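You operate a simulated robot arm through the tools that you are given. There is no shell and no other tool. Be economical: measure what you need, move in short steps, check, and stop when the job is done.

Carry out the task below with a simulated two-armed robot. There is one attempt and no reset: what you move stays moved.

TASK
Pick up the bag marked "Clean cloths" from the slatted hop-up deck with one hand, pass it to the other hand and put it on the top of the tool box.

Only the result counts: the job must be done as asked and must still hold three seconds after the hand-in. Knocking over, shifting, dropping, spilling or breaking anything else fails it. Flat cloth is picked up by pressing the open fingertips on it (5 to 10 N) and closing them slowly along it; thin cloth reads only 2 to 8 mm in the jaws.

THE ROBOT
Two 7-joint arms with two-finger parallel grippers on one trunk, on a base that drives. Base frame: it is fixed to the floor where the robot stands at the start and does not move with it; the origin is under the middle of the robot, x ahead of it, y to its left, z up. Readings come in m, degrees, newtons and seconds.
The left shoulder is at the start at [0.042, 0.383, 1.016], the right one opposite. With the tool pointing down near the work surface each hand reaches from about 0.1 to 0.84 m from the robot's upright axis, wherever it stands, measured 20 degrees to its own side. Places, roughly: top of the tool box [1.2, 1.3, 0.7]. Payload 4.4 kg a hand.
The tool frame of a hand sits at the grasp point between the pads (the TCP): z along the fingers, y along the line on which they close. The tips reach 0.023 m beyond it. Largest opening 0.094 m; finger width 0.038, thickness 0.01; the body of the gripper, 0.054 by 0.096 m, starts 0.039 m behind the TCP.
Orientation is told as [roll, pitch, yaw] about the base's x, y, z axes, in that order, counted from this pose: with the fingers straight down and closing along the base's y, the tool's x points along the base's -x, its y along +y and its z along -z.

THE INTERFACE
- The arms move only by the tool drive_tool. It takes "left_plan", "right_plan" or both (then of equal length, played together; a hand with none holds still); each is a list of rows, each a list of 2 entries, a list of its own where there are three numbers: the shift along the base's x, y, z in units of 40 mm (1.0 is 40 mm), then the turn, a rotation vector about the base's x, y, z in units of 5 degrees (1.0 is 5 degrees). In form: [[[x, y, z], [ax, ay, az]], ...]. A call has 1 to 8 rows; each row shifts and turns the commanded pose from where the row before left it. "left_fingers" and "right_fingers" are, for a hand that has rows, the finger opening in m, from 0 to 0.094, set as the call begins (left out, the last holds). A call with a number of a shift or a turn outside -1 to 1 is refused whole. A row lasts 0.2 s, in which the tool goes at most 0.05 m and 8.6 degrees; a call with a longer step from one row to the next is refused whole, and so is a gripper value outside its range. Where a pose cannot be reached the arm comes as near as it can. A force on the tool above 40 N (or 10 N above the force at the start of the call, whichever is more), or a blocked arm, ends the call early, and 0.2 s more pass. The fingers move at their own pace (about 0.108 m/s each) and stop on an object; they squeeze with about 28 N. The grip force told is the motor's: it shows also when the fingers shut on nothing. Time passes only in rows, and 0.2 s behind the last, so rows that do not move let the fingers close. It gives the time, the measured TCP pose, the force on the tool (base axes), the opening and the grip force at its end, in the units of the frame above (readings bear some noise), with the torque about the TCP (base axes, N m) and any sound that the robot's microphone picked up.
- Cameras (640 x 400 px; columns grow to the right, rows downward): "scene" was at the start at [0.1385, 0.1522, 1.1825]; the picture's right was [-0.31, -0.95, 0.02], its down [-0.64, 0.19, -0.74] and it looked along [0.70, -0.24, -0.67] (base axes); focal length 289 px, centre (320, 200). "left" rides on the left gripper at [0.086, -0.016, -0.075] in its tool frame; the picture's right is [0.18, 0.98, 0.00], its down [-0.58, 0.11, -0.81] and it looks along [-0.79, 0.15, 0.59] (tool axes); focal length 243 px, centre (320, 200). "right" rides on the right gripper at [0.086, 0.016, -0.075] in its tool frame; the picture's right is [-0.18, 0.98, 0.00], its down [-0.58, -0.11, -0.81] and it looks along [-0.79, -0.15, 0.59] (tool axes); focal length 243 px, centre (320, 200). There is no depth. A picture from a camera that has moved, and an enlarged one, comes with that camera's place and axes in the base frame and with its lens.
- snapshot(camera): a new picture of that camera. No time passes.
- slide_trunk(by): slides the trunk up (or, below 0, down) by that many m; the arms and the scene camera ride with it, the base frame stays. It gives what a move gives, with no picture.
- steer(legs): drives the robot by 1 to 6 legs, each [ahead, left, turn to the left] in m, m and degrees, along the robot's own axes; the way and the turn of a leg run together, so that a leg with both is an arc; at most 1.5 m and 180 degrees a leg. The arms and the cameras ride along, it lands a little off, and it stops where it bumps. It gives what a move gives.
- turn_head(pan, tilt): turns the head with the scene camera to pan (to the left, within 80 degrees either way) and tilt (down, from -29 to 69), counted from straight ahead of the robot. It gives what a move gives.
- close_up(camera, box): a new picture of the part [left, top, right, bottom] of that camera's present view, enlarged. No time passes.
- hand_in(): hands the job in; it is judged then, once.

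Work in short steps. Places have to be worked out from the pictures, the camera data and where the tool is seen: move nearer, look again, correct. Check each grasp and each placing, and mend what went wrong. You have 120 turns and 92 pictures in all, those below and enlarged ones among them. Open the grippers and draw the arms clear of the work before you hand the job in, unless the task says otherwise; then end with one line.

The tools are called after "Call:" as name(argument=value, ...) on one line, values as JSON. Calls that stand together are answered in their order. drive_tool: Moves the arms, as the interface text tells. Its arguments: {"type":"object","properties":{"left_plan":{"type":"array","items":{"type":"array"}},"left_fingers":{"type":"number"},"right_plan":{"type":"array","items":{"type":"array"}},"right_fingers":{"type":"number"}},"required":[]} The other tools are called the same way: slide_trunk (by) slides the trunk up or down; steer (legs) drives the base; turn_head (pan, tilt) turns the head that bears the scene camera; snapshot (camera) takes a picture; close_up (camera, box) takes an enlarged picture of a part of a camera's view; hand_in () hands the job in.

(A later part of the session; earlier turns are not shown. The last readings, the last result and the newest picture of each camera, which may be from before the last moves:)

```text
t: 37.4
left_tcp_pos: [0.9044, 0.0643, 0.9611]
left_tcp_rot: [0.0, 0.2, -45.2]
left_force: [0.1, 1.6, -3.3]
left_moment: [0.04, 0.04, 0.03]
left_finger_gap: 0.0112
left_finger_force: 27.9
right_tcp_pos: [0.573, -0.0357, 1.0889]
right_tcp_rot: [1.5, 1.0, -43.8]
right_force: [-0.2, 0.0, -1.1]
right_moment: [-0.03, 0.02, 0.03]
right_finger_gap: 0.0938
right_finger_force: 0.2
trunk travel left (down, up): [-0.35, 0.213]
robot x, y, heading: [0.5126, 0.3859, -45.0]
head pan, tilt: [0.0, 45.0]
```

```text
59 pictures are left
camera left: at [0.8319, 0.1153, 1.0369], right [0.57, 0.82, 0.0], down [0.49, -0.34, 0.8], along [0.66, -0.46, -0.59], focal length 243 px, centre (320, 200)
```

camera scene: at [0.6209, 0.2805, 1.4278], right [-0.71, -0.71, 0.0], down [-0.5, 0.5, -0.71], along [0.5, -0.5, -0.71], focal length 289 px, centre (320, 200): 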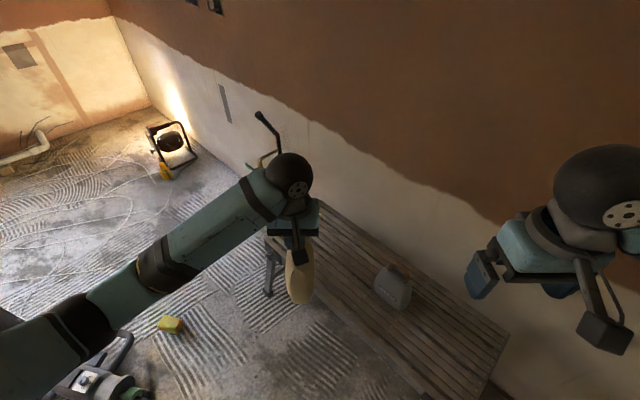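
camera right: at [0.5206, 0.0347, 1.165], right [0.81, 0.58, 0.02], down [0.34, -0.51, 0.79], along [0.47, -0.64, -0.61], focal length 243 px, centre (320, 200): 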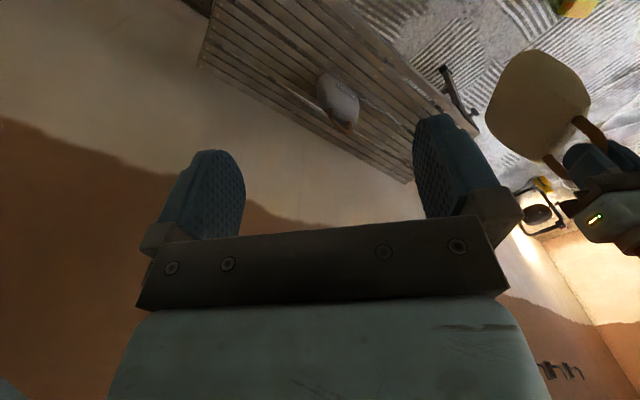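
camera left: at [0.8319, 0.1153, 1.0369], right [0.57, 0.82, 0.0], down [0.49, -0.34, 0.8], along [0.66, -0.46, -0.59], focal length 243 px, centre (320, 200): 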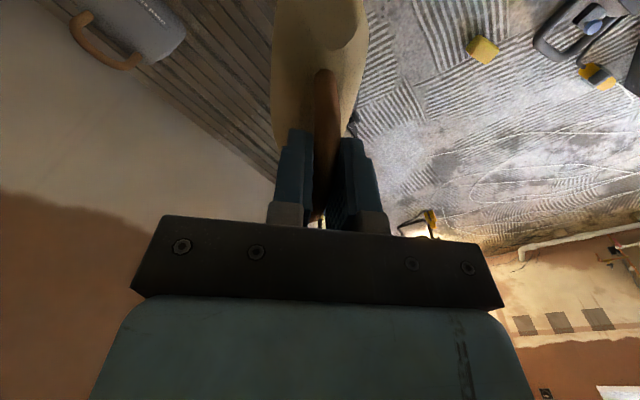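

Bag now hangs in front at [0.904, 0.064], wide side along the robot's heading. I shift it a bit further right/ahead and pitch the right hand so that its fingers point forward, ~25° below level, for a grip on the bag's body.

Call:
drive_tool(left_plan=[[[-0.044, -0.31, 0], [0, 0, 0]], [[-0.044, -0.31, 0], [0, 0, 0]], [[-0.044, -0.31, 0], [0, 0, 0]], [[-0.044, -0.31, 0], [0, 0, 0]], [[-0.044, -0.31, 0], [0, 0, 0]], [[-0.044, -0.31, 0], [0, 0, 0]], [[-0.044, -0.31, 0], [0, 0, 0]], [[-0.044, -0.31, 0], [0, 0, 0]]], right_plan=[[[0, 0, 0], [-0.7, -0.7, 0]], [[0, 0, 0], [-0.7, -0.7, 0]], [[0, 0, 0], [-0.7, -0.7, 0]], [[0, 0, 0], [-0.7, -0.7, 0]], [[0, 0, 0], [-0.7, -0.7, 0]], [[0, 0, 0], [-0.7, -0.7, 0]], [[0, 0, 0], [-0.7, -0.7, 0]], [[0, 0, 0], [-0.7, -0.7, 0]]])

Call:
drive_tool(right_plan=[[[0, 0, -0.5], [-0.7, -0.7, 0]], [[0, 0, -0.5], [-0.7, -0.7, 0]], [[0, 0, -0.5], [-0.7, -0.7, 0]], [[0, 0, -0.5], [-0.7, -0.7, 0]], [[0, 0, -0.5], [-0.7, -0.7, 0]], [[0, 0, -0.5], [0, 0, 0]], [[0, 0, 0], [0, 0, 0]]])

Call:
snapshot(camera="scene")

Call:
snapshot(camera="right")

```text
t: 39.2
left_tcp_pos: [0.8894, -0.0342, 0.9636]
left_tcp_rot: [0.0, 0.2, -45.2]
left_force: [-0.1, 0.5, -2.8]
left_moment: [0.02, 0.06, 0.02]
left_finger_gap: 0.0114
left_finger_force: 27.8
right_tcp_pos: [0.6457, -0.0957, 1.0774]
right_tcp_rot: [0.6, -38.6, -43.5]
right_force: [-0.2, 0.3, 0.3]
right_moment: [0.01, 0.01, -0.04]
right_finger_gap: 0.0939
right_finger_force: 0.0
right hand out of reach, approached as far as the arm can: row 1, 2, 3, 4, 5, 6, 7, 8
trunk travel left (down, up): [-0.35, 0.213]
robot x, y, heading: [0.5138, 0.3872, -44.6]
head pan, tilt: [0.0, 45.0]
```

```text
t: 40.8
left_tcp_pos: [0.8908, -0.0343, 0.9642]
left_tcp_rot: [0.0, 0.1, -45.2]
left_force: [0.2, -0.4, -3.2]
left_moment: [0.06, -0.01, 0.0]
left_finger_gap: 0.0112
left_finger_force: 27.9
right_tcp_pos: [0.6496, -0.0955, 0.9576]
right_tcp_rot: [-1.0, -63.4, -42.2]
right_force: [1.1, -0.1, 0.9]
right_moment: [0.02, -0.02, -0.01]
right_finger_gap: 0.0938
right_finger_force: 0.0
trunk travel left (down, up): [-0.35, 0.213]
robot x, y, heading: [0.5153, 0.3839, -44.8]
head pan, tilt: [0.0, 45.0]
```

```text
58 pictures are left
camera scene: at [0.621, 0.2804, 1.4278], right [-0.71, -0.71, 0.0], down [-0.5, 0.5, -0.71], along [0.5, -0.5, -0.71], focal length 289 px, centre (320, 200)
```

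scene: 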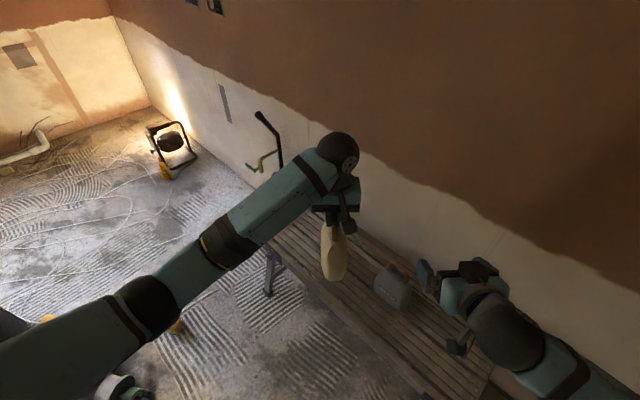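

```text
57 pictures are left
camera right: at [0.5824, -0.0111, 0.9128], right [0.73, 0.66, 0.16], down [-0.41, 0.24, 0.88], along [0.55, -0.71, 0.44], focal length 243 px, centre (320, 200)
```

right: 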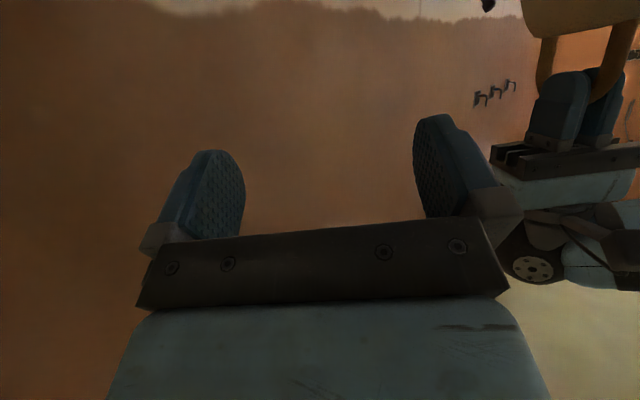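

Right hand is pitched as wanted. I move it sideways to a pre-grasp spot about 10 cm short of the bag.

Call:
drive_tool(right_plan=[[[0.72, 0.79, -0.22], [0, 0, 0]], [[0.72, 0.79, -0.22], [0, 0, 0]], [[0.72, 0.79, -0.22], [0, 0, 0]], [[0.72, 0.79, -0.22], [0, 0, 0]], [[0.72, 0.79, -0.22], [0, 0, 0]], [[0, 0, 0], [0, 0, 0]]])

Call:
snapshot(camera="scene")

Call:
snapshot(camera="right")

Call:
snapshot(camera="left")

```text
t: 42.1
left_tcp_pos: [0.8903, -0.0347, 0.9631]
left_tcp_rot: [0.0, 0.1, -45.2]
left_force: [0.3, -0.2, -2.7]
left_moment: [-0.01, -0.03, 0.0]
left_finger_gap: 0.0114
left_finger_force: 27.5
right_tcp_pos: [0.717, -0.062, 0.8931]
right_tcp_rot: [-24.9, -63.7, -30.2]
right_force: [0.2, -0.1, 0.3]
right_moment: [0.01, 0.0, -0.07]
right_finger_gap: 0.0939
right_finger_force: 0.1
trunk travel left (down, up): [-0.35, 0.213]
robot x, y, heading: [0.5127, 0.3869, -44.9]
head pan, tilt: [0.0, 45.0]
stopped in row 6 (right hand): the arm was blocked; the commanded pose is now the measured one
```

```text
56 pictures are left
camera scene: at [0.6209, 0.2806, 1.4278], right [-0.71, -0.71, 0.0], down [-0.5, 0.5, -0.71], along [0.5, -0.5, -0.71], focal length 289 px, centre (320, 200)
```

scene: 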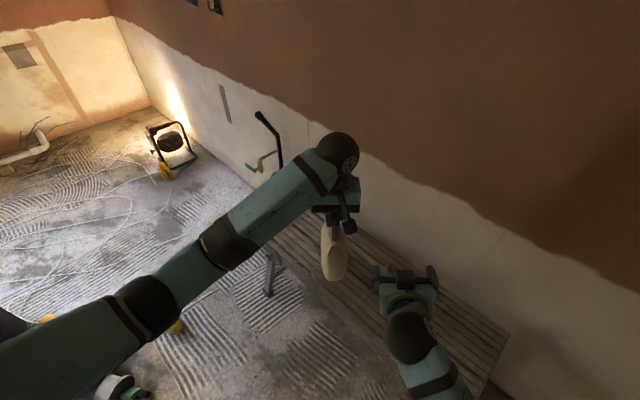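

```text
55 pictures are left
camera right: at [0.6595, 0.0245, 0.8419], right [0.84, 0.54, -0.02], down [-0.26, 0.43, 0.87], along [0.48, -0.72, 0.5], focal length 243 px, centre (320, 200)
```

right: 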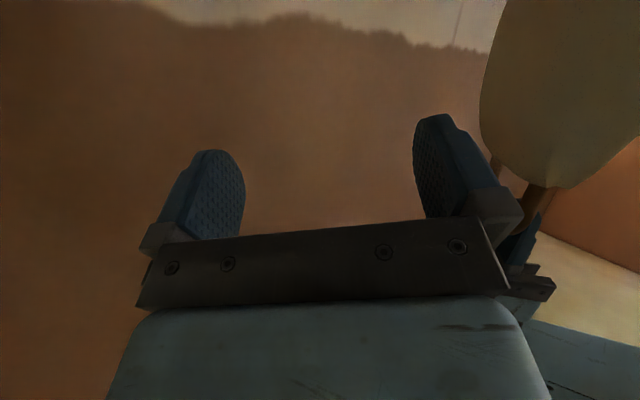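

```text
54 pictures are left
camera left: at [0.8167, 0.017, 1.0382], right [0.57, 0.82, 0.0], down [0.49, -0.34, 0.8], along [0.66, -0.46, -0.59], focal length 243 px, centre (320, 200)
```

left: 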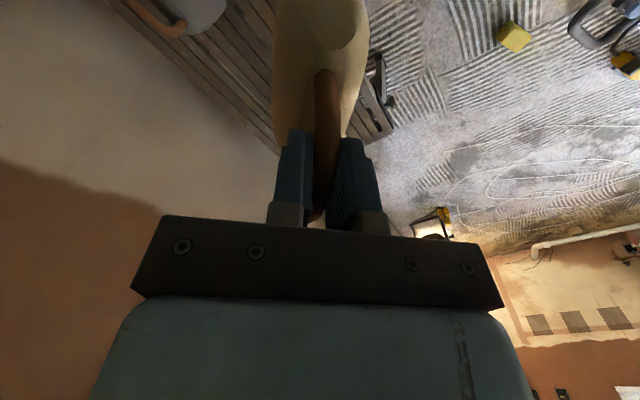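

The right arm folds too close to the body there. I carry the bag further out with the left hand's yaw back at 0° (bag wide side along x), and turn the right hand to point along +x, 25° down, which suits the right arm better.

Call:
drive_tool(left_plan=[[[0.26, -0.12, 0], [0, 0, 1]], [[0.26, -0.12, 0], [0, 0, 1]], [[0.26, -0.12, 0], [0, 0, 1]], [[0.26, -0.12, 0], [0, 0, 1]], [[0.26, -0.12, 0], [0, 0, 1]], [[0.26, -0.12, 0], [0, 0, 1]], [[0.26, -0.12, 0], [0, 0, 1]], [[0.26, -0.12, 0], [0, 0, 1]]], right_plan=[[[-0.3, -0.3, 0.3], [0, 0, 0]], [[-0.3, -0.3, 0.3], [0, 0, 0]], [[0, -0.1, 0.2], [0.19, -0.05, 0.95]], [[0, -0.1, 0.2], [0.19, -0.05, 0.95]], [[0, 0, 0.2], [0.19, -0.05, 0.95]], [[0.2, 0, 0], [0.19, -0.05, 0.95]], [[0.2, 0, 0], [0.19, -0.05, 0.95]], [[0.2, 0, 0], [0.19, -0.05, 0.95]]])

Call:
drive_tool(left_plan=[[[0, 0, 0], [0, 0, 1]], [[0, 0, 0], [0, 0, 0]], [[0, 0, 0], [0, 0, 0]], [[0, 0, 0], [0, 0, 0]], [[0, 0, 0], [0, 0, 0]], [[0, 0, 0], [0, 0, 0]]], right_plan=[[[0, 0, 0], [0.19, -0.05, 0.95]], [[0, 0, 0], [0.19, -0.05, 0.95]], [[0, 0, 0], [0.19, -0.05, 0.95]], [[0, 0, 0], [0.19, -0.05, 0.95]], [[0, 0, 0], [0.19, -0.05, 0.95]], [[0, 0, 0], [0, 0, 0]]])

Call:
snapshot(camera="scene")

```text
t: 43.9
left_tcp_pos: [0.9729, -0.0736, 0.9652]
left_tcp_rot: [0.0, 0.2, -5.1]
left_force: [-0.5, -0.1, -3.1]
left_moment: [0.01, 0.05, -0.01]
left_finger_gap: 0.0114
left_finger_force: 27.7
right_tcp_pos: [0.7177, -0.0922, 0.9407]
right_tcp_rot: [-11.5, -62.8, -13.3]
right_force: [-0.4, -0.3, 0.2]
right_moment: [0.01, 0.01, 0.01]
right_finger_gap: 0.094
right_finger_force: 0.1
trunk travel left (down, up): [-0.35, 0.213]
robot x, y, heading: [0.5157, 0.3825, -45.1]
head pan, tilt: [0.0, 45.0]
```

```text
t: 45.3
left_tcp_pos: [0.9731, -0.0735, 0.9649]
left_tcp_rot: [0.0, 0.2, -0.2]
left_force: [-0.3, -0.9, -3.4]
left_moment: [-0.01, 0.02, -0.02]
left_finger_gap: 0.0114
left_finger_force: 28.3
right_tcp_pos: [0.7175, -0.0927, 0.9411]
right_tcp_rot: [-1.0, -63.5, 1.0]
right_force: [-0.5, 0.6, 0.4]
right_moment: [0.01, 0.04, 0.01]
right_finger_gap: 0.0939
right_finger_force: 0.0
trunk travel left (down, up): [-0.35, 0.213]
robot x, y, heading: [0.5113, 0.3889, -44.7]
head pan, tilt: [0.0, 45.0]
```

```text
53 pictures are left
camera scene: at [0.6208, 0.2805, 1.4278], right [-0.71, -0.71, 0.0], down [-0.5, 0.5, -0.71], along [0.5, -0.5, -0.71], focal length 289 px, centre (320, 200)
```

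scene: 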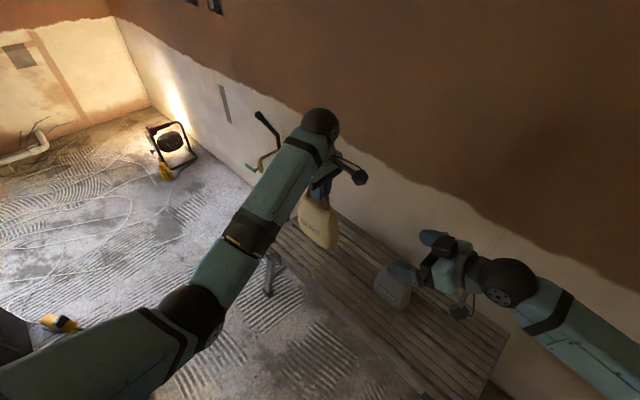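

Orientation is right. I advance to a pre-grasp at x ≈ 0.83 and look.

Call:
drive_tool(right_plan=[[[0.9, 0.16, -0.25], [0, 0, 0]], [[0.9, 0.16, -0.25], [0, 0, 0]], [[0.9, 0.16, -0.25], [0, 0, 0]], [[0, 0, 0], [0, 0, 0]]])

Call:
snapshot(camera="right")

Call:
close_up(camera="scene", box=[280, 110, 480, 290])

Call:
snapshot(camera="left")

```text
t: 46.3
left_tcp_pos: [0.9709, -0.0725, 0.9642]
left_tcp_rot: [0.0, 0.1, -0.2]
left_force: [-0.5, -0.1, -3.7]
left_moment: [0.02, 0.04, 0.02]
left_finger_gap: 0.0116
left_finger_force: 27.7
right_tcp_pos: [0.8251, -0.0741, 0.9107]
right_tcp_rot: [-0.9, -63.6, 0.9]
right_force: [0.4, 0.1, -0.7]
right_moment: [0.01, 0.0, 0.02]
right_finger_gap: 0.0941
right_finger_force: 0.1
trunk travel left (down, up): [-0.35, 0.213]
robot x, y, heading: [0.5148, 0.3868, -45.0]
head pan, tilt: [0.0, 45.0]
```

```text
52 pictures are left
camera right: at [0.7192, -0.0588, 0.8656], right [0.08, 0.98, 0.16], down [-0.46, -0.1, 0.88], along [0.88, -0.14, 0.45], focal length 243 px, centre (320, 200)
```

right: 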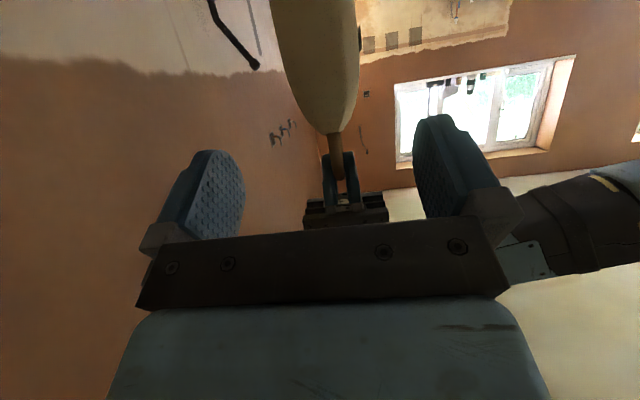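

```text
2.22 times, centred on (380, 200) of scene
camera zoom: at [0.62, 0.2802, 1.4279], right [-0.71, -0.71, 0.0], down [-0.5, 0.5, -0.71], along [0.5, -0.5, -0.71], focal length 643 px, centre (187, 200)
```

zoom: 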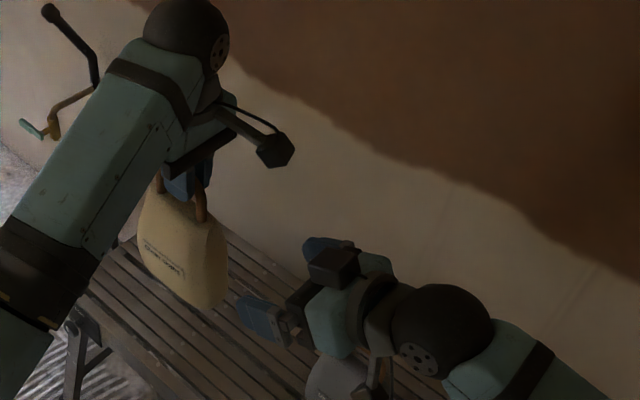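

```text
50 pictures are left
camera left: at [0.8845, -0.0874, 1.0392], right [-0.18, 0.98, 0.0], down [0.58, 0.11, 0.8], along [0.79, 0.15, -0.59], focal length 243 px, centre (320, 200)
```

left: 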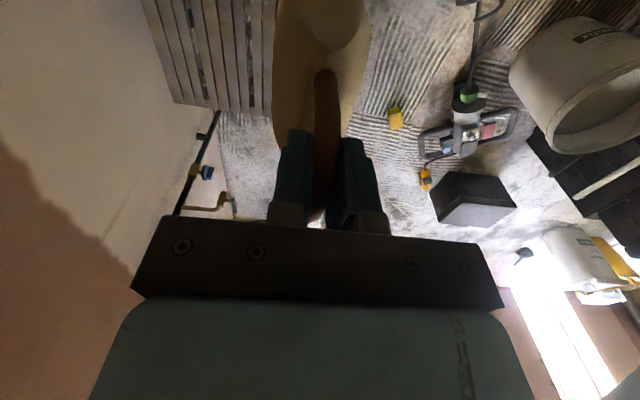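

The bag is centred (y ≈ −0.078) and ~7 cm thick, which fits the 9.4 cm jaws. I advance 8 cm, then check before the last bit.

Call:
drive_tool(right_plan=[[[0.5, -0.025, -0.25], [0, 0, 0]], [[0.5, -0.025, -0.25], [0, 0, 0]], [[0.5, -0.025, -0.25], [0, 0, 0]], [[0.5, -0.025, -0.25], [0, 0, 0]], [[0, 0, 0], [0, 0, 0]]])

Call:
snapshot(camera="right")

Call:
close_up(camera="scene", box=[280, 110, 480, 290])

```text
t: 47.5
left_tcp_pos: [0.9711, -0.0734, 0.9656]
left_tcp_rot: [0.0, 0.2, -0.3]
left_force: [0.1, -0.2, -3.8]
left_moment: [0.03, 0.03, 0.03]
left_finger_gap: 0.0115
left_finger_force: 28.3
right_tcp_pos: [0.9045, -0.0785, 0.8705]
right_tcp_rot: [-1.1, -63.6, 1.1]
right_force: [-0.1, -0.7, 0.3]
right_moment: [-0.02, -0.01, 0.0]
right_finger_gap: 0.0941
right_finger_force: 0.0
trunk travel left (down, up): [-0.35, 0.213]
robot x, y, heading: [0.5153, 0.3834, -44.8]
head pan, tilt: [0.0, 45.0]
```

```text
49 pictures are left
camera right: at [0.7993, -0.0626, 0.8248], right [0.08, 0.98, 0.16], down [-0.46, -0.1, 0.88], along [0.88, -0.14, 0.45], focal length 243 px, centre (320, 200)
```

right: 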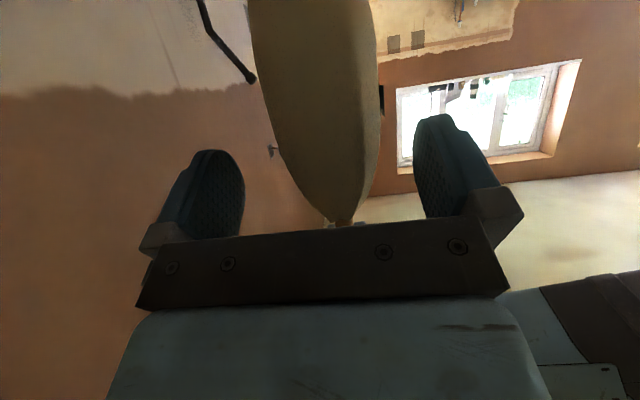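

```text
2.22 times, centred on (380, 200) of scene
camera zoom: at [0.6204, 0.2802, 1.4278], right [-0.71, -0.71, 0.0], down [-0.5, 0.5, -0.71], along [0.5, -0.5, -0.71], focal length 643 px, centre (187, 200)
```

zoom: 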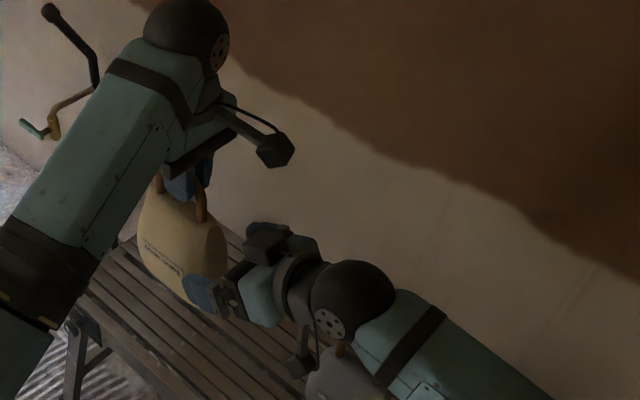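

Centred with room both sides; advance the last 3.5 cm level.

Call:
drive_tool(right_plan=[[[0.3, 0, 0], [0, 0, 0]], [[0.3, 0, 0], [0, 0, 0]], [[0.25, 0, 0], [0, 0, 0]], [[0, 0, 0], [0, 0, 0]]])

Call:
snapshot(camera="right")

Call:
close_up(camera="scene", box=[290, 120, 410, 240])

```text
t: 48.5
left_tcp_pos: [0.9718, -0.0723, 0.9643]
left_tcp_rot: [0.1, 0.2, -0.2]
left_force: [0.2, -1.0, -2.8]
left_moment: [0.01, 0.01, -0.01]
left_finger_gap: 0.0115
left_finger_force: 28.3
right_tcp_pos: [0.9391, -0.0784, 0.8708]
right_tcp_rot: [-1.0, -63.6, 1.0]
right_force: [-0.9, 0.3, -0.2]
right_moment: [0.01, -0.03, -0.02]
right_finger_gap: 0.094
right_finger_force: 0.1
trunk travel left (down, up): [-0.35, 0.213]
robot x, y, heading: [0.5127, 0.3858, -44.9]
head pan, tilt: [0.0, 45.0]
```

```text
47 pictures are left
camera right: at [0.8338, -0.0624, 0.8254], right [0.08, 0.98, 0.16], down [-0.46, -0.1, 0.88], along [0.88, -0.14, 0.45], focal length 243 px, centre (320, 200)
```

right: 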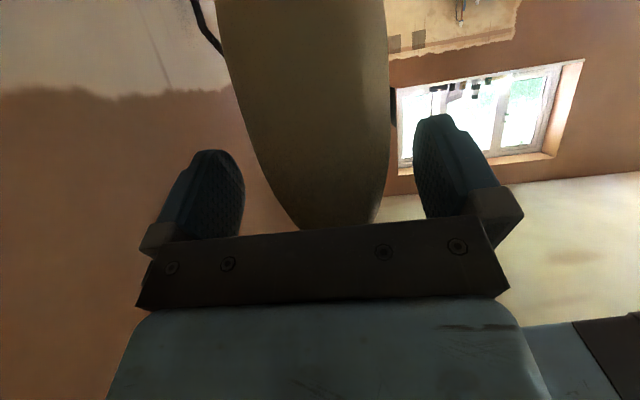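

```text
3.33 times, centred on (350, 180) of scene
camera zoom: at [0.6206, 0.2802, 1.4278], right [-0.71, -0.71, 0.0], down [-0.5, 0.5, -0.71], along [0.5, -0.5, -0.71], focal length 964 px, centre (220, 267)
```

zoom: 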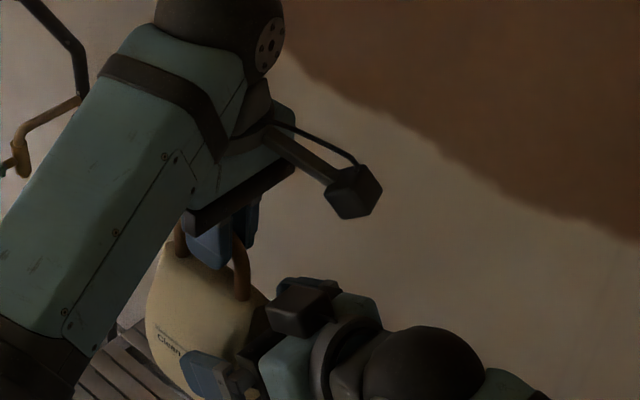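

The fingers straddle the body. I close the right hand.

Call:
drive_tool(right_plan=[[[0, 0, 0], [0, 0, 0]], [[0, 0, 0], [0, 0, 0]], [[0, 0, 0], [0, 0, 0]], [[0, 0, 0], [0, 0, 0]]], right_fingers=0.0)

Call:
snapshot(camera="right")

```text
t: 49.5
left_tcp_pos: [0.972, -0.0728, 0.9636]
left_tcp_rot: [-0.2, 0.2, -0.2]
left_force: [1.0, -9.4, -1.4]
left_moment: [-0.29, 0.03, 0.13]
left_finger_gap: 0.0113
left_finger_force: 28.4
right_tcp_pos: [0.9392, -0.0771, 0.8692]
right_tcp_rot: [-0.9, -63.5, 1.0]
right_force: [0.4, 9.7, 0.3]
right_moment: [-0.64, 0.01, 0.19]
right_finger_gap: 0.0592
right_finger_force: 28.2
trunk travel left (down, up): [-0.35, 0.213]
robot x, y, heading: [0.5152, 0.3851, -44.8]
head pan, tilt: [0.0, 45.0]
```

```text
45 pictures are left
camera right: at [0.8338, -0.0617, 0.8252], right [0.08, 0.98, 0.16], down [-0.46, -0.1, 0.88], along [0.88, -0.14, 0.45], focal length 243 px, centre (320, 200)
```

right: 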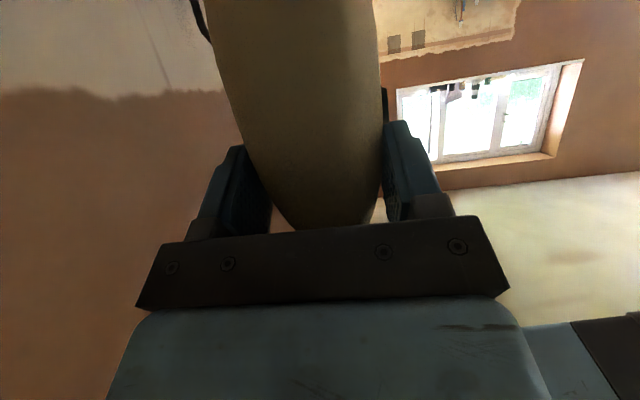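

Body gripped at 59 mm. There is ~9.5 N side load between the hands; I relax it by letting the right hand follow +y a few mm.

Call:
drive_tool(right_plan=[[[0, 0.06, 0], [0, 0, 0]], [[0, 0, 0], [0, 0, 0]]])

```text
t: 50.1
left_tcp_pos: [0.9721, -0.0727, 0.9632]
left_tcp_rot: [0.0, 0.2, -0.2]
left_force: [-4.1, 4.7, 2.0]
left_moment: [-0.09, 0.38, -0.12]
left_finger_gap: 0.0114
left_finger_force: 27.9
right_tcp_pos: [0.9395, -0.0778, 0.8698]
right_tcp_rot: [-1.1, -63.5, 0.8]
right_force: [3.3, -4.6, -2.9]
right_moment: [0.47, 0.15, -0.05]
right_finger_gap: 0.0592
right_finger_force: 27.8
trunk travel left (down, up): [-0.35, 0.213]
robot x, y, heading: [0.5119, 0.3854, -44.7]
head pan, tilt: [0.0, 45.0]
```

Load is near balanced. I open the left hand (partly), then raise it straight up clear of the handle.

Call:
drive_tool(left_plan=[[[0, 0, 0], [0, 0, 0]], [[0, 0, 0], [0, 0, 0]], [[0, 0, 0], [0, 0, 0]]], left_fingers=0.07)

Call:
drive_tool(left_plan=[[[0, 0, 0.5], [0, 0, 0]], [[0, 0, 0.7], [0, 0, 0]], [[0, 0, 1], [0, 0, 0]], [[0, 0, 1], [0, 0, 0]], [[0, 0.5, 0.5], [0, 0, 0]], [[0, 1, 0], [0, 0, 0]], [[0, 1, 0], [0, 0, 0]], [[0, 1, 0], [0, 0, 0]]])

Call:
snapshot(camera="scene")

Call:
snapshot(camera="right")

```text
t: 50.9
left_tcp_pos: [0.9722, -0.0733, 0.9641]
left_tcp_rot: [0.0, 0.1, -0.2]
left_force: [0.3, -0.3, -0.2]
left_moment: [0.03, 0.0, -0.03]
left_finger_gap: 0.07
left_finger_force: 0.0
right_tcp_pos: [0.9391, -0.0746, 0.87]
right_tcp_rot: [-1.0, -63.4, 1.0]
right_force: [0.7, 0.0, -1.2]
right_moment: [0.02, 0.12, -0.02]
right_finger_gap: 0.0594
right_finger_force: 28.0
trunk travel left (down, up): [-0.35, 0.213]
robot x, y, heading: [0.5119, 0.3852, -45.0]
head pan, tilt: [0.0, 45.0]
```

```text
t: 52.7
left_tcp_pos: [0.9726, 0.0695, 1.1108]
left_tcp_rot: [-0.1, 0.2, -0.2]
left_force: [-0.2, 0.8, -0.3]
left_moment: [-0.02, -0.02, -0.02]
left_finger_gap: 0.07
left_finger_force: 0.0
right_tcp_pos: [0.9395, -0.0751, 0.8706]
right_tcp_rot: [-1.1, -63.5, 1.1]
right_force: [0.3, 0.2, -1.4]
right_moment: [0.01, 0.13, -0.03]
right_finger_gap: 0.0593
right_finger_force: 27.6
trunk travel left (down, up): [-0.35, 0.213]
robot x, y, heading: [0.513, 0.3859, -44.7]
head pan, tilt: [0.0, 45.0]
```

```text
44 pictures are left
camera scene: at [0.6212, 0.2818, 1.4279], right [-0.71, -0.71, 0.0], down [-0.5, 0.5, -0.71], along [0.5, -0.5, -0.71], focal length 289 px, centre (320, 200)
```

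scene: 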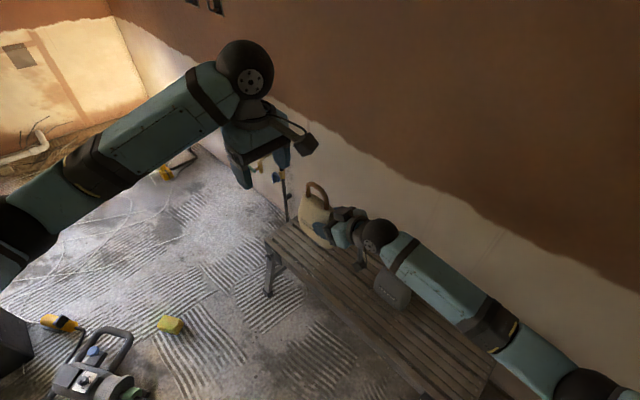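

```text
43 pictures are left
camera right: at [0.8341, -0.059, 0.8259], right [0.08, 0.98, 0.16], down [-0.46, -0.1, 0.88], along [0.88, -0.14, 0.45], focal length 243 px, centre (320, 200)
```

right: 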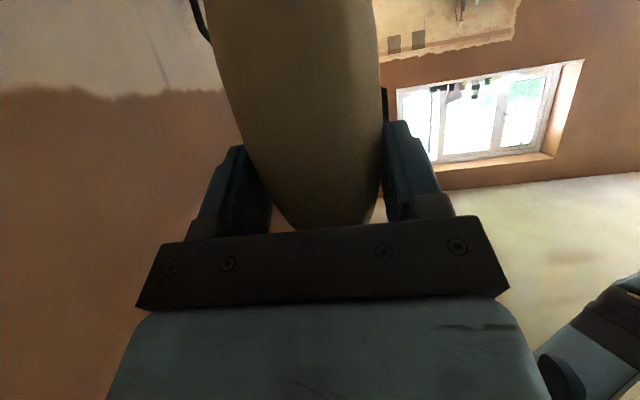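

Handover succeeded: right hand holds the bag (bottom ≈ 0.1 below TCP, bag centre ~3 cm ahead of it). Now I look towards the tool box to plan the drive.

Call:
turn_head(pan=80, tilt=40)

Call:
snapshot(camera="scene")

```text
t: 54.2
left_tcp_pos: [0.9734, 0.0677, 1.1107]
left_tcp_rot: [0.0, 0.2, -0.3]
left_force: [0.7, -0.1, 0.3]
left_moment: [0.01, 0.0, -0.01]
left_finger_gap: 0.0698
left_finger_force: 0.1
right_tcp_pos: [0.9408, -0.076, 0.8699]
right_tcp_rot: [-1.0, -63.5, 0.9]
right_force: [-0.4, 0.1, 0.4]
right_moment: [-0.01, 0.09, 0.02]
right_finger_gap: 0.0591
right_finger_force: 28.1
trunk travel left (down, up): [-0.35, 0.213]
robot x, y, heading: [0.5111, 0.3832, -44.8]
head pan, tilt: [80.0, 40.0]
```

```text
42 pictures are left
camera scene: at [0.6329, 0.3864, 1.435], right [0.57, -0.82, 0.0], down [-0.53, -0.37, -0.77], along [0.63, 0.44, -0.64], focal length 289 px, centre (320, 200)
```

scene: 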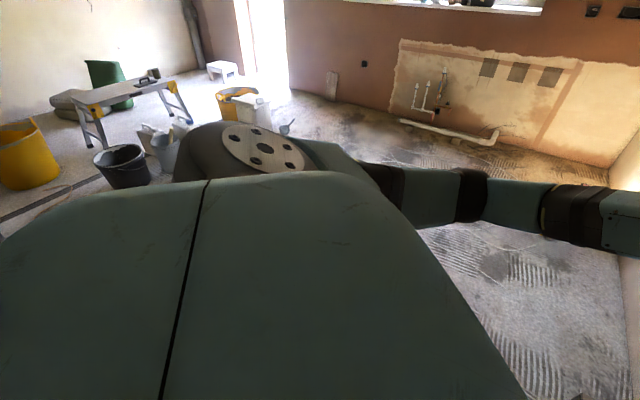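

The left shoulder hides it. I drive back along the known free way (world −x) and turn to face +x, then look again.

Call:
steer(legs=[[-0.318, -0.318, 0], [0, 0, 45]])

Call:
turn_head(pan=30, tilt=35)

Call:
snapshot(camera="scene")

```text
t: 59.6
left_tcp_pos: [0.6214, 0.4879, 1.1108]
left_tcp_rot: [0.0, 0.2, 44.5]
left_force: [-0.6, 0.3, -0.5]
left_moment: [-0.02, -0.01, -0.01]
left_finger_gap: 0.07
left_finger_force: 0.0
right_tcp_pos: [0.6975, 0.3616, 0.8693]
right_tcp_rot: [-1.0, -63.6, 45.8]
right_force: [0.4, -0.1, -0.3]
right_moment: [-0.1, 0.09, 0.0]
right_finger_gap: 0.0592
right_finger_force: 27.8
trunk travel left (down, up): [-0.35, 0.213]
robot x, y, heading: [0.0719, 0.3895, -0.0]
head pan, tilt: [80.0, 40.0]
```

```text
t: 60.8
left_tcp_pos: [0.6221, 0.4878, 1.1105]
left_tcp_rot: [0.1, 0.2, 44.6]
left_force: [-0.2, 0.5, 0.1]
left_moment: [0.02, 0.01, -0.02]
left_finger_gap: 0.0702
left_finger_force: 0.1
right_tcp_pos: [0.6988, 0.3625, 0.8702]
right_tcp_rot: [-1.0, -63.5, 45.7]
right_force: [-0.9, 0.1, -0.6]
right_moment: [-0.08, 0.05, 0.03]
right_finger_gap: 0.0592
right_finger_force: 27.7
trunk travel left (down, up): [-0.35, 0.213]
robot x, y, heading: [0.0688, 0.3887, -0.2]
head pan, tilt: [30.0, 35.0]
```

```text
41 pictures are left
camera scene: at [0.2175, 0.4326, 1.4426], right [0.5, -0.87, 0.0], down [-0.5, -0.29, -0.82], along [0.71, 0.41, -0.57], focal length 289 px, centre (320, 200)
```

scene: 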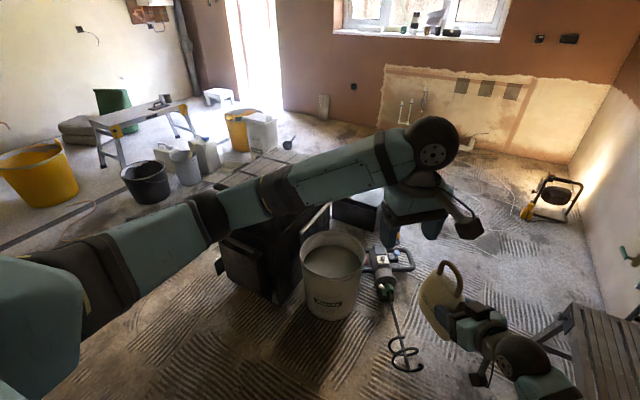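

The left arm hides the box; I tuck the left hand in closer and lower.

Call:
drive_tool(left_plan=[[[-0.8, 0.3, -0.4], [0, 0, -1]], [[-0.8, 0.3, -0.4], [0, 0, -1]], [[-0.8, 0.3, -0.4], [0, 0, -1]], [[-0.8, 0.3, -0.4], [0, 0, -1]], [[-0.8, 0.3, -0.4], [0, 0, -1]], [[-0.8, 0.3, -0.4], [0, 0, -1]], [[-0.8, 0.3, -0.4], [0, 0, -1]], [[-0.8, 0.3, -0.4], [0, 0, -1]]])

Call:
snapshot(camera="scene")

```text
t: 62.6
left_tcp_pos: [0.3689, 0.583, 0.9822]
left_tcp_rot: [-0.1, 0.1, 4.5]
left_force: [-1.3, -0.1, -0.6]
left_moment: [0.01, -0.03, 0.0]
left_finger_gap: 0.0702
left_finger_force: 0.0
left hand out of reach, approached as far as the arm can: row 8
right_tcp_pos: [0.6994, 0.3628, 0.8716]
right_tcp_rot: [-1.1, -63.5, 45.8]
right_force: [0.0, -0.6, -0.1]
right_moment: [-0.07, 0.12, -0.02]
right_finger_gap: 0.0592
right_finger_force: 27.9
trunk travel left (down, up): [-0.35, 0.213]
robot x, y, heading: [0.0691, 0.395, -0.1]
head pan, tilt: [30.0, 35.0]
```

```text
40 pictures are left
camera scene: at [0.2168, 0.4331, 1.4427], right [0.5, -0.87, 0.0], down [-0.5, -0.29, -0.82], along [0.71, 0.41, -0.57], focal length 289 px, centre (320, 200)
```

scene: 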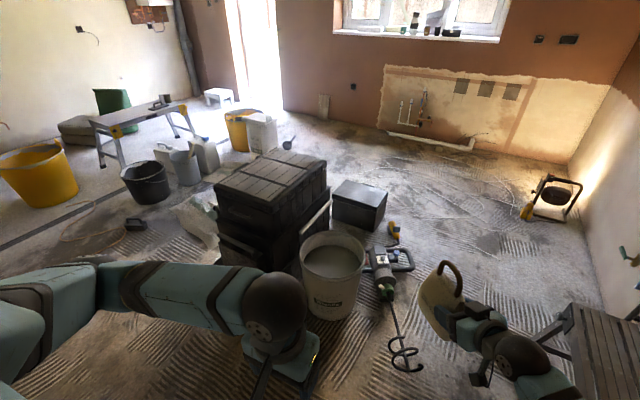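

Box top corners work out to about x 0.96–1.48, y 1.09–1.47. I want to stand near [0.49, 1.5], so I check the floor on the left first.

Call:
turn_head(pan=70, tilt=45)

Call:
snapshot(camera="scene")

Call:
snapshot(camera="left")

```text
t: 63.6
left_tcp_pos: [0.3698, 0.582, 0.9823]
left_tcp_rot: [0.1, 0.2, 4.6]
left_force: [0.0, 0.8, -0.3]
left_moment: [0.01, -0.02, 0.01]
left_finger_gap: 0.0697
left_finger_force: 0.0
right_tcp_pos: [0.6982, 0.362, 0.8707]
right_tcp_rot: [-1.0, -63.4, 45.7]
right_force: [0.8, -0.7, 0.4]
right_moment: [-0.1, 0.07, 0.03]
right_finger_gap: 0.0593
right_finger_force: 27.9
trunk travel left (down, up): [-0.35, 0.213]
robot x, y, heading: [0.0745, 0.3912, -0.1]
head pan, tilt: [70.0, 45.0]
```

```text
39 pictures are left
camera scene: at [0.1693, 0.465, 1.4278], right [0.94, -0.35, 0.0], down [-0.24, -0.66, -0.71], along [0.24, 0.66, -0.71], focal length 289 px, centre (320, 200)
```

scene: 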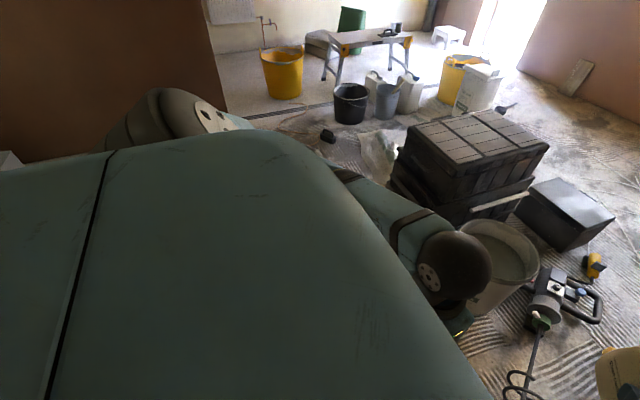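

```text
38 pictures are left
camera left: at [0.2841, 0.5603, 1.0567], right [-0.26, 0.97, 0.0], down [0.57, 0.16, 0.8], along [0.78, 0.21, -0.59], focal length 243 px, centre (320, 200)
```

left: 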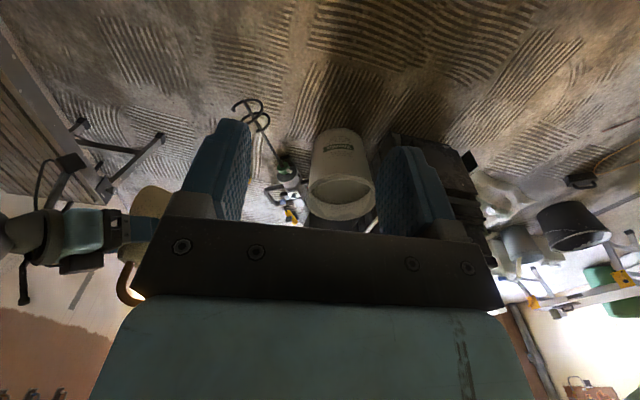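

The floor there looks free. I raise the trunk for clearance, move left 1.13 m at this distance, and turn 25° right.

Call:
slide_trunk(by=0.12)

Call:
steer(legs=[[0, 0.6, 0], [0, 0.53, -25]])

Call:
turn_head(pan=5, tilt=45)

Call:
snapshot(camera="scene")

```text
t: 65.1
left_tcp_pos: [0.3689, 0.5822, 1.1019]
left_tcp_rot: [-0.1, 0.2, 4.4]
left_force: [-0.2, 0.7, -0.8]
left_moment: [-0.01, 0.01, 0.0]
left_finger_gap: 0.0698
left_finger_force: 0.1
right_tcp_pos: [0.6982, 0.3616, 0.9899]
right_tcp_rot: [-1.0, -63.4, 45.8]
right_force: [-0.9, -0.8, -3.6]
right_moment: [-0.1, 0.11, 0.02]
right_finger_gap: 0.0594
right_finger_force: 28.0
trunk travel left (down, up): [-0.47, 0.093]
robot x, y, heading: [0.071, 0.3901, -0.0]
head pan, tilt: [70.0, 45.0]
```

```text
t: 75.5
left_tcp_pos: [0.5393, 1.5298, 1.1019]
left_tcp_rot: [0.0, 0.3, -20.5]
left_force: [0.7, 0.1, 0.4]
left_moment: [-0.01, 0.01, 0.03]
left_finger_gap: 0.07
left_finger_force: 0.1
right_tcp_pos: [0.7448, 1.191, 0.9899]
right_tcp_rot: [-1.0, -63.6, 20.6]
right_force: [-0.2, -0.7, -3.4]
right_moment: [-0.01, 0.12, 0.03]
right_finger_gap: 0.059
right_finger_force: 27.9
trunk travel left (down, up): [-0.47, 0.093]
robot x, y, heading: [0.1907, 1.4837, -25.6]
head pan, tilt: [70.0, 45.0]
```

```text
t: 76.8
left_tcp_pos: [0.5407, 1.5309, 1.1023]
left_tcp_rot: [0.0, 0.2, -20.5]
left_force: [-0.3, -0.2, -0.3]
left_moment: [0.01, -0.01, -0.02]
left_finger_gap: 0.0701
left_finger_force: 0.0
right_tcp_pos: [0.7445, 1.1928, 0.9898]
right_tcp_rot: [-1.0, -63.5, 20.6]
right_force: [1.0, 0.6, -3.2]
right_moment: [-0.07, 0.15, -0.02]
right_finger_gap: 0.0592
right_finger_force: 28.1
trunk travel left (down, up): [-0.47, 0.093]
robot x, y, heading: [0.1885, 1.4845, -25.4]
head pan, tilt: [5.0, 45.0]
```

```text
37 pictures are left
camera scene: at [0.3282, 1.4253, 1.5478], right [-0.35, -0.94, 0.0], down [-0.66, 0.24, -0.71], along [0.66, -0.24, -0.71], focal length 289 px, centre (320, 200)
```

scene: 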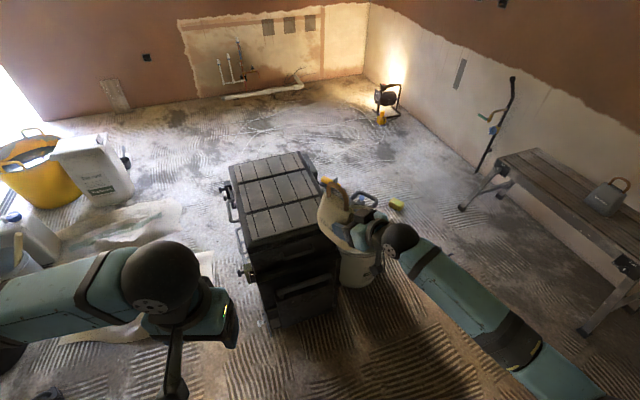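

Box top now measured x ≈ 1.0–1.47, y ≈ 1.12–1.46. Target for the bag centre: [1.13, 1.29]. I drive most of the way with the bag high (bottom ≈ 0.89).

Call:
steer(legs=[[0.22, 0.2, 0]])

Call:
snapshot(camera="scene")

```text
t: 79.2
left_tcp_pos: [0.8228, 1.6168, 1.1011]
left_tcp_rot: [0.0, 0.2, -20.7]
left_force: [0.6, 0.1, 0.5]
left_moment: [0.01, -0.01, 0.03]
left_finger_gap: 0.0702
left_finger_force: 0.0
right_tcp_pos: [1.0275, 1.277, 0.9896]
right_tcp_rot: [-1.0, -63.5, 20.5]
right_force: [-0.2, -0.6, -3.1]
right_moment: [-0.07, 0.13, 0.06]
right_finger_gap: 0.0591
right_finger_force: 27.9
trunk travel left (down, up): [-0.47, 0.093]
robot x, y, heading: [0.4722, 1.5699, -25.3]
head pan, tilt: [5.0, 45.0]
```

```text
36 pictures are left
camera scene: at [0.6114, 1.5111, 1.5478], right [-0.35, -0.94, 0.0], down [-0.66, 0.25, -0.71], along [0.66, -0.25, -0.71], focal length 289 px, centre (320, 200)
```

scene: 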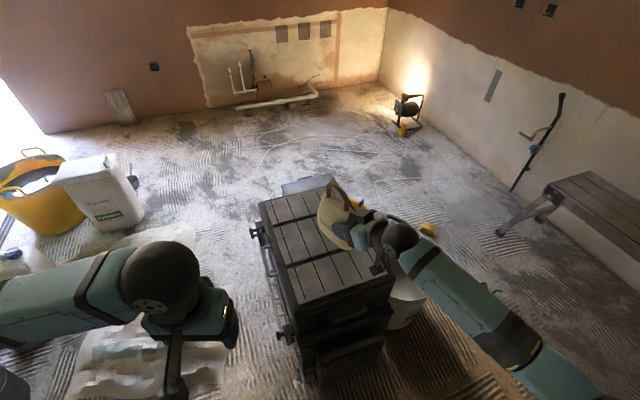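

Bag centre now ≈ [1.056, 1.288]. I reach 8 cm further in x with the arm and look with the right camera.

Call:
drive_tool(right_plan=[[[0.7, 0, 0], [0, 0, 0]], [[0.7, 0, 0], [0, 0, 0]], [[0.6, -0.1, 0], [0, 0, 0]], [[0, 0, 0], [0, 0, 0]]])

Call:
snapshot(camera="left")

Call:
close_up(camera="scene", box=[240, 150, 440, 350])

```text
t: 80.2
left_tcp_pos: [0.8225, 1.6158, 1.1011]
left_tcp_rot: [0.0, 0.1, -20.7]
left_force: [0.5, 0.1, -0.4]
left_moment: [0.0, 0.02, -0.01]
left_finger_gap: 0.0701
left_finger_force: 0.1
right_tcp_pos: [1.108, 1.2734, 0.9909]
right_tcp_rot: [-1.0, -63.4, 20.5]
right_force: [0.3, -0.6, -2.5]
right_moment: [-0.04, 0.11, -0.02]
right_finger_gap: 0.0591
right_finger_force: 27.8
trunk travel left (down, up): [-0.47, 0.093]
robot x, y, heading: [0.4688, 1.567, -25.4]
head pan, tilt: [5.0, 45.0]
```

```text
35 pictures are left
camera left: at [0.7362, 1.6327, 1.1768], right [0.17, 0.98, 0.0], down [0.59, -0.1, 0.8], along [0.79, -0.14, -0.59], focal length 243 px, centre (320, 200)
```

left: 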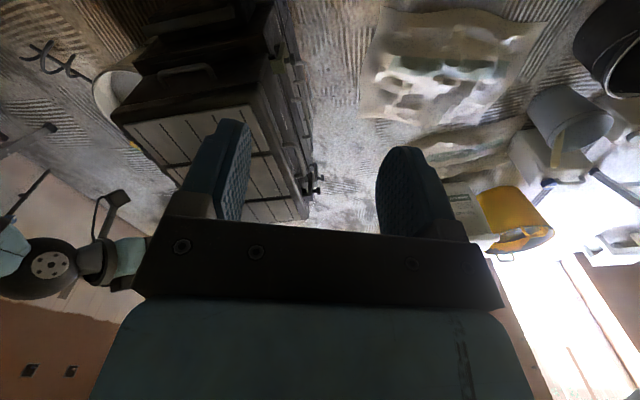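

```text
2.00 times, centred on (340, 250) of scene
camera zoom: at [0.6109, 1.5112, 1.5478], right [-0.35, -0.94, 0.0], down [-0.66, 0.25, -0.71], along [0.66, -0.25, -0.71], focal length 578 px, centre (280, 100)
```

zoom: 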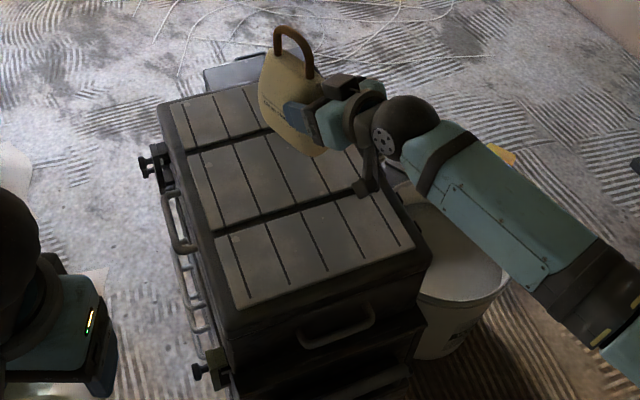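

The lid has panels parted by grooves near x ≈ 1.14; I go 7 cm further so that the bag stands on the middle panel, then lower with the trunk.

Call:
drive_tool(right_plan=[[[0.6, 0, 0], [0, 0, 0]], [[0.6, 0, 0], [0, 0, 0]], [[0.6, 0, 0], [0, 0, 0]], [[0, 0, 0], [0, 0, 0]]])

Call:
slide_trunk(by=-0.12)

Call:
close_up(camera="scene", box=[260, 100, 440, 300])

Call:
snapshot(camera="right")

```text
t: 81.2
left_tcp_pos: [0.8228, 1.617, 1.1023]
left_tcp_rot: [0.0, 0.2, -20.6]
left_force: [-0.9, -0.1, 0.1]
left_moment: [-0.04, 0.0, -0.01]
left_finger_gap: 0.0698
left_finger_force: 0.1
right_tcp_pos: [1.1804, 1.272, 0.9896]
right_tcp_rot: [-1.0, -63.6, 20.5]
right_force: [-0.9, -0.4, -2.9]
right_moment: [-0.02, 0.15, 0.04]
right_finger_gap: 0.0591
right_finger_force: 28.2
trunk travel left (down, up): [-0.47, 0.093]
robot x, y, heading: [0.4736, 1.5709, -25.4]
head pan, tilt: [5.0, 45.0]
```

```text
t: 82.7
left_tcp_pos: [0.8237, 1.6158, 0.9824]
left_tcp_rot: [0.1, 0.2, -20.7]
left_force: [-1.7, -0.3, -0.5]
left_moment: [-0.02, 0.02, 0.01]
left_finger_gap: 0.07
left_finger_force: 0.1
right_tcp_pos: [1.18, 1.2746, 0.87]
right_tcp_rot: [-1.0, -63.5, 20.4]
right_force: [-0.3, -0.5, -3.0]
right_moment: [-0.05, 0.16, 0.04]
right_finger_gap: 0.0592
right_finger_force: 28.1
trunk travel left (down, up): [-0.35, 0.213]
robot x, y, heading: [0.471, 1.5707, -25.5]
head pan, tilt: [5.0, 45.0]
```

```text
2.00 times, centred on (350, 200) of scene
camera zoom: at [0.6111, 1.5112, 1.4278], right [-0.35, -0.94, 0.0], down [-0.66, 0.25, -0.71], along [0.66, -0.25, -0.71], focal length 578 px, centre (260, 200)
```

zoom: 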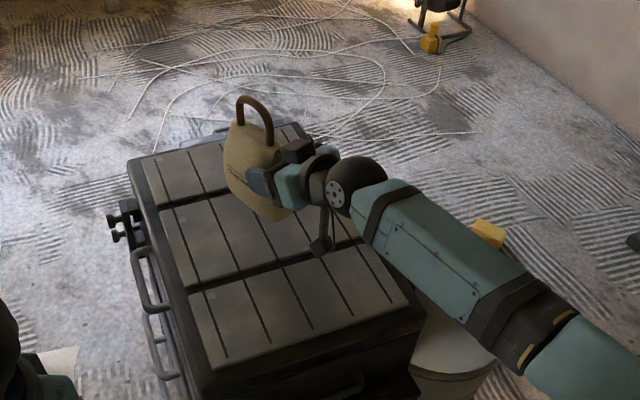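

```text
32 pictures are left
camera right: at [1.0746, 1.253, 0.8256], right [-0.25, 0.95, 0.16], down [-0.4, -0.25, 0.88], along [0.88, 0.16, 0.45], focal length 243 px, centre (320, 200)
```

right: 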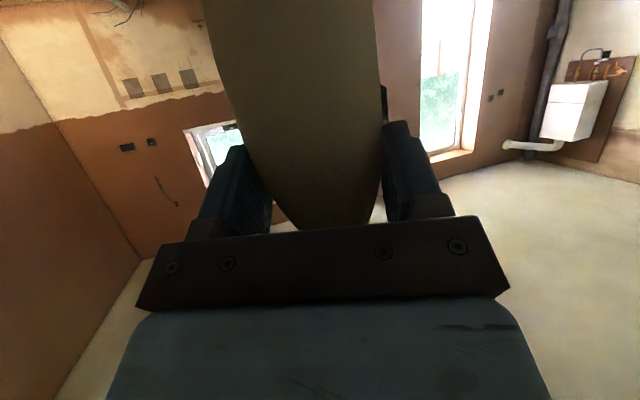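

Bag is above the middle panel. I lower with the arm: first 5 cm, then small steps watching the force.

Call:
drive_tool(right_plan=[[[0, 0, -0.4], [0, 0, 0]], [[0, 0, -0.4], [0, 0, 0]], [[0, 0, -0.3], [0, 0, 0]], [[0, 0, -0.15], [0, 0, 0]], [[0, 0, 0], [0, 0, 0]]])

Call:
close_up(camera="scene", box=[300, 130, 420, 250])

```text
t: 83.9
left_tcp_pos: [0.8235, 1.6162, 0.9822]
left_tcp_rot: [0.0, 0.2, -20.6]
left_force: [0.5, 0.5, 0.7]
left_moment: [-0.02, -0.01, 0.02]
left_finger_gap: 0.0701
left_finger_force: 0.1
right_tcp_pos: [1.1797, 1.2726, 0.8198]
right_tcp_rot: [-1.1, -63.6, 20.5]
right_force: [0.7, -0.4, -2.6]
right_moment: [-0.04, 0.11, -0.03]
right_finger_gap: 0.0591
right_finger_force: 27.9
trunk travel left (down, up): [-0.35, 0.213]
robot x, y, heading: [0.4734, 1.5676, -25.0]
head pan, tilt: [5.0, 45.0]
```

```text
3.33 times, centred on (360, 190) of scene
camera zoom: at [0.6114, 1.5112, 1.4278], right [-0.35, -0.94, 0.0], down [-0.66, 0.25, -0.71], along [0.66, -0.25, -0.71], focal length 964 px, centre (187, 233)
```

zoom: 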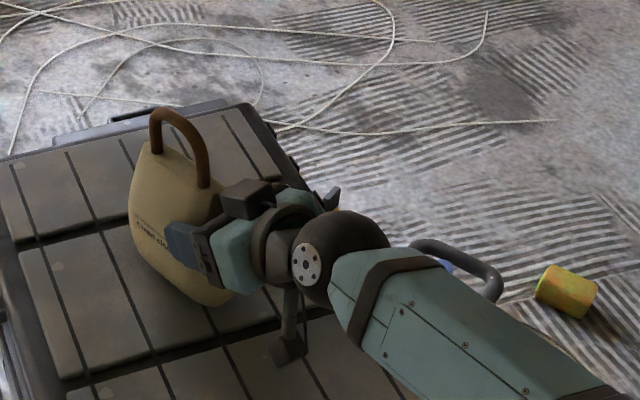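

Still free (−2.6 N). Small steps of 4 mm.

Call:
drive_tool(right_plan=[[[0, 0, -0.1], [0, 0, 0]], [[0, 0, -0.1], [0, 0, 0]], [[0, 0, -0.1], [0, 0, 0]], [[0, 0, 0], [0, 0, 0]]])

```text
t: 84.9
left_tcp_pos: [0.823, 1.6161, 0.9829]
left_tcp_rot: [0.0, 0.2, -20.7]
left_force: [-0.1, 1.1, -0.4]
left_moment: [0.0, -0.03, 0.03]
left_finger_gap: 0.0701
left_finger_force: 0.1
right_tcp_pos: [1.1809, 1.2737, 0.8082]
right_tcp_rot: [-1.0, -63.5, 20.5]
right_force: [-0.1, -0.6, -2.2]
right_moment: [-0.03, 0.14, -0.03]
right_finger_gap: 0.0591
right_finger_force: 28.4
trunk travel left (down, up): [-0.35, 0.213]
robot x, y, heading: [0.47, 1.5691, -25.5]
head pan, tilt: [5.0, 45.0]
```

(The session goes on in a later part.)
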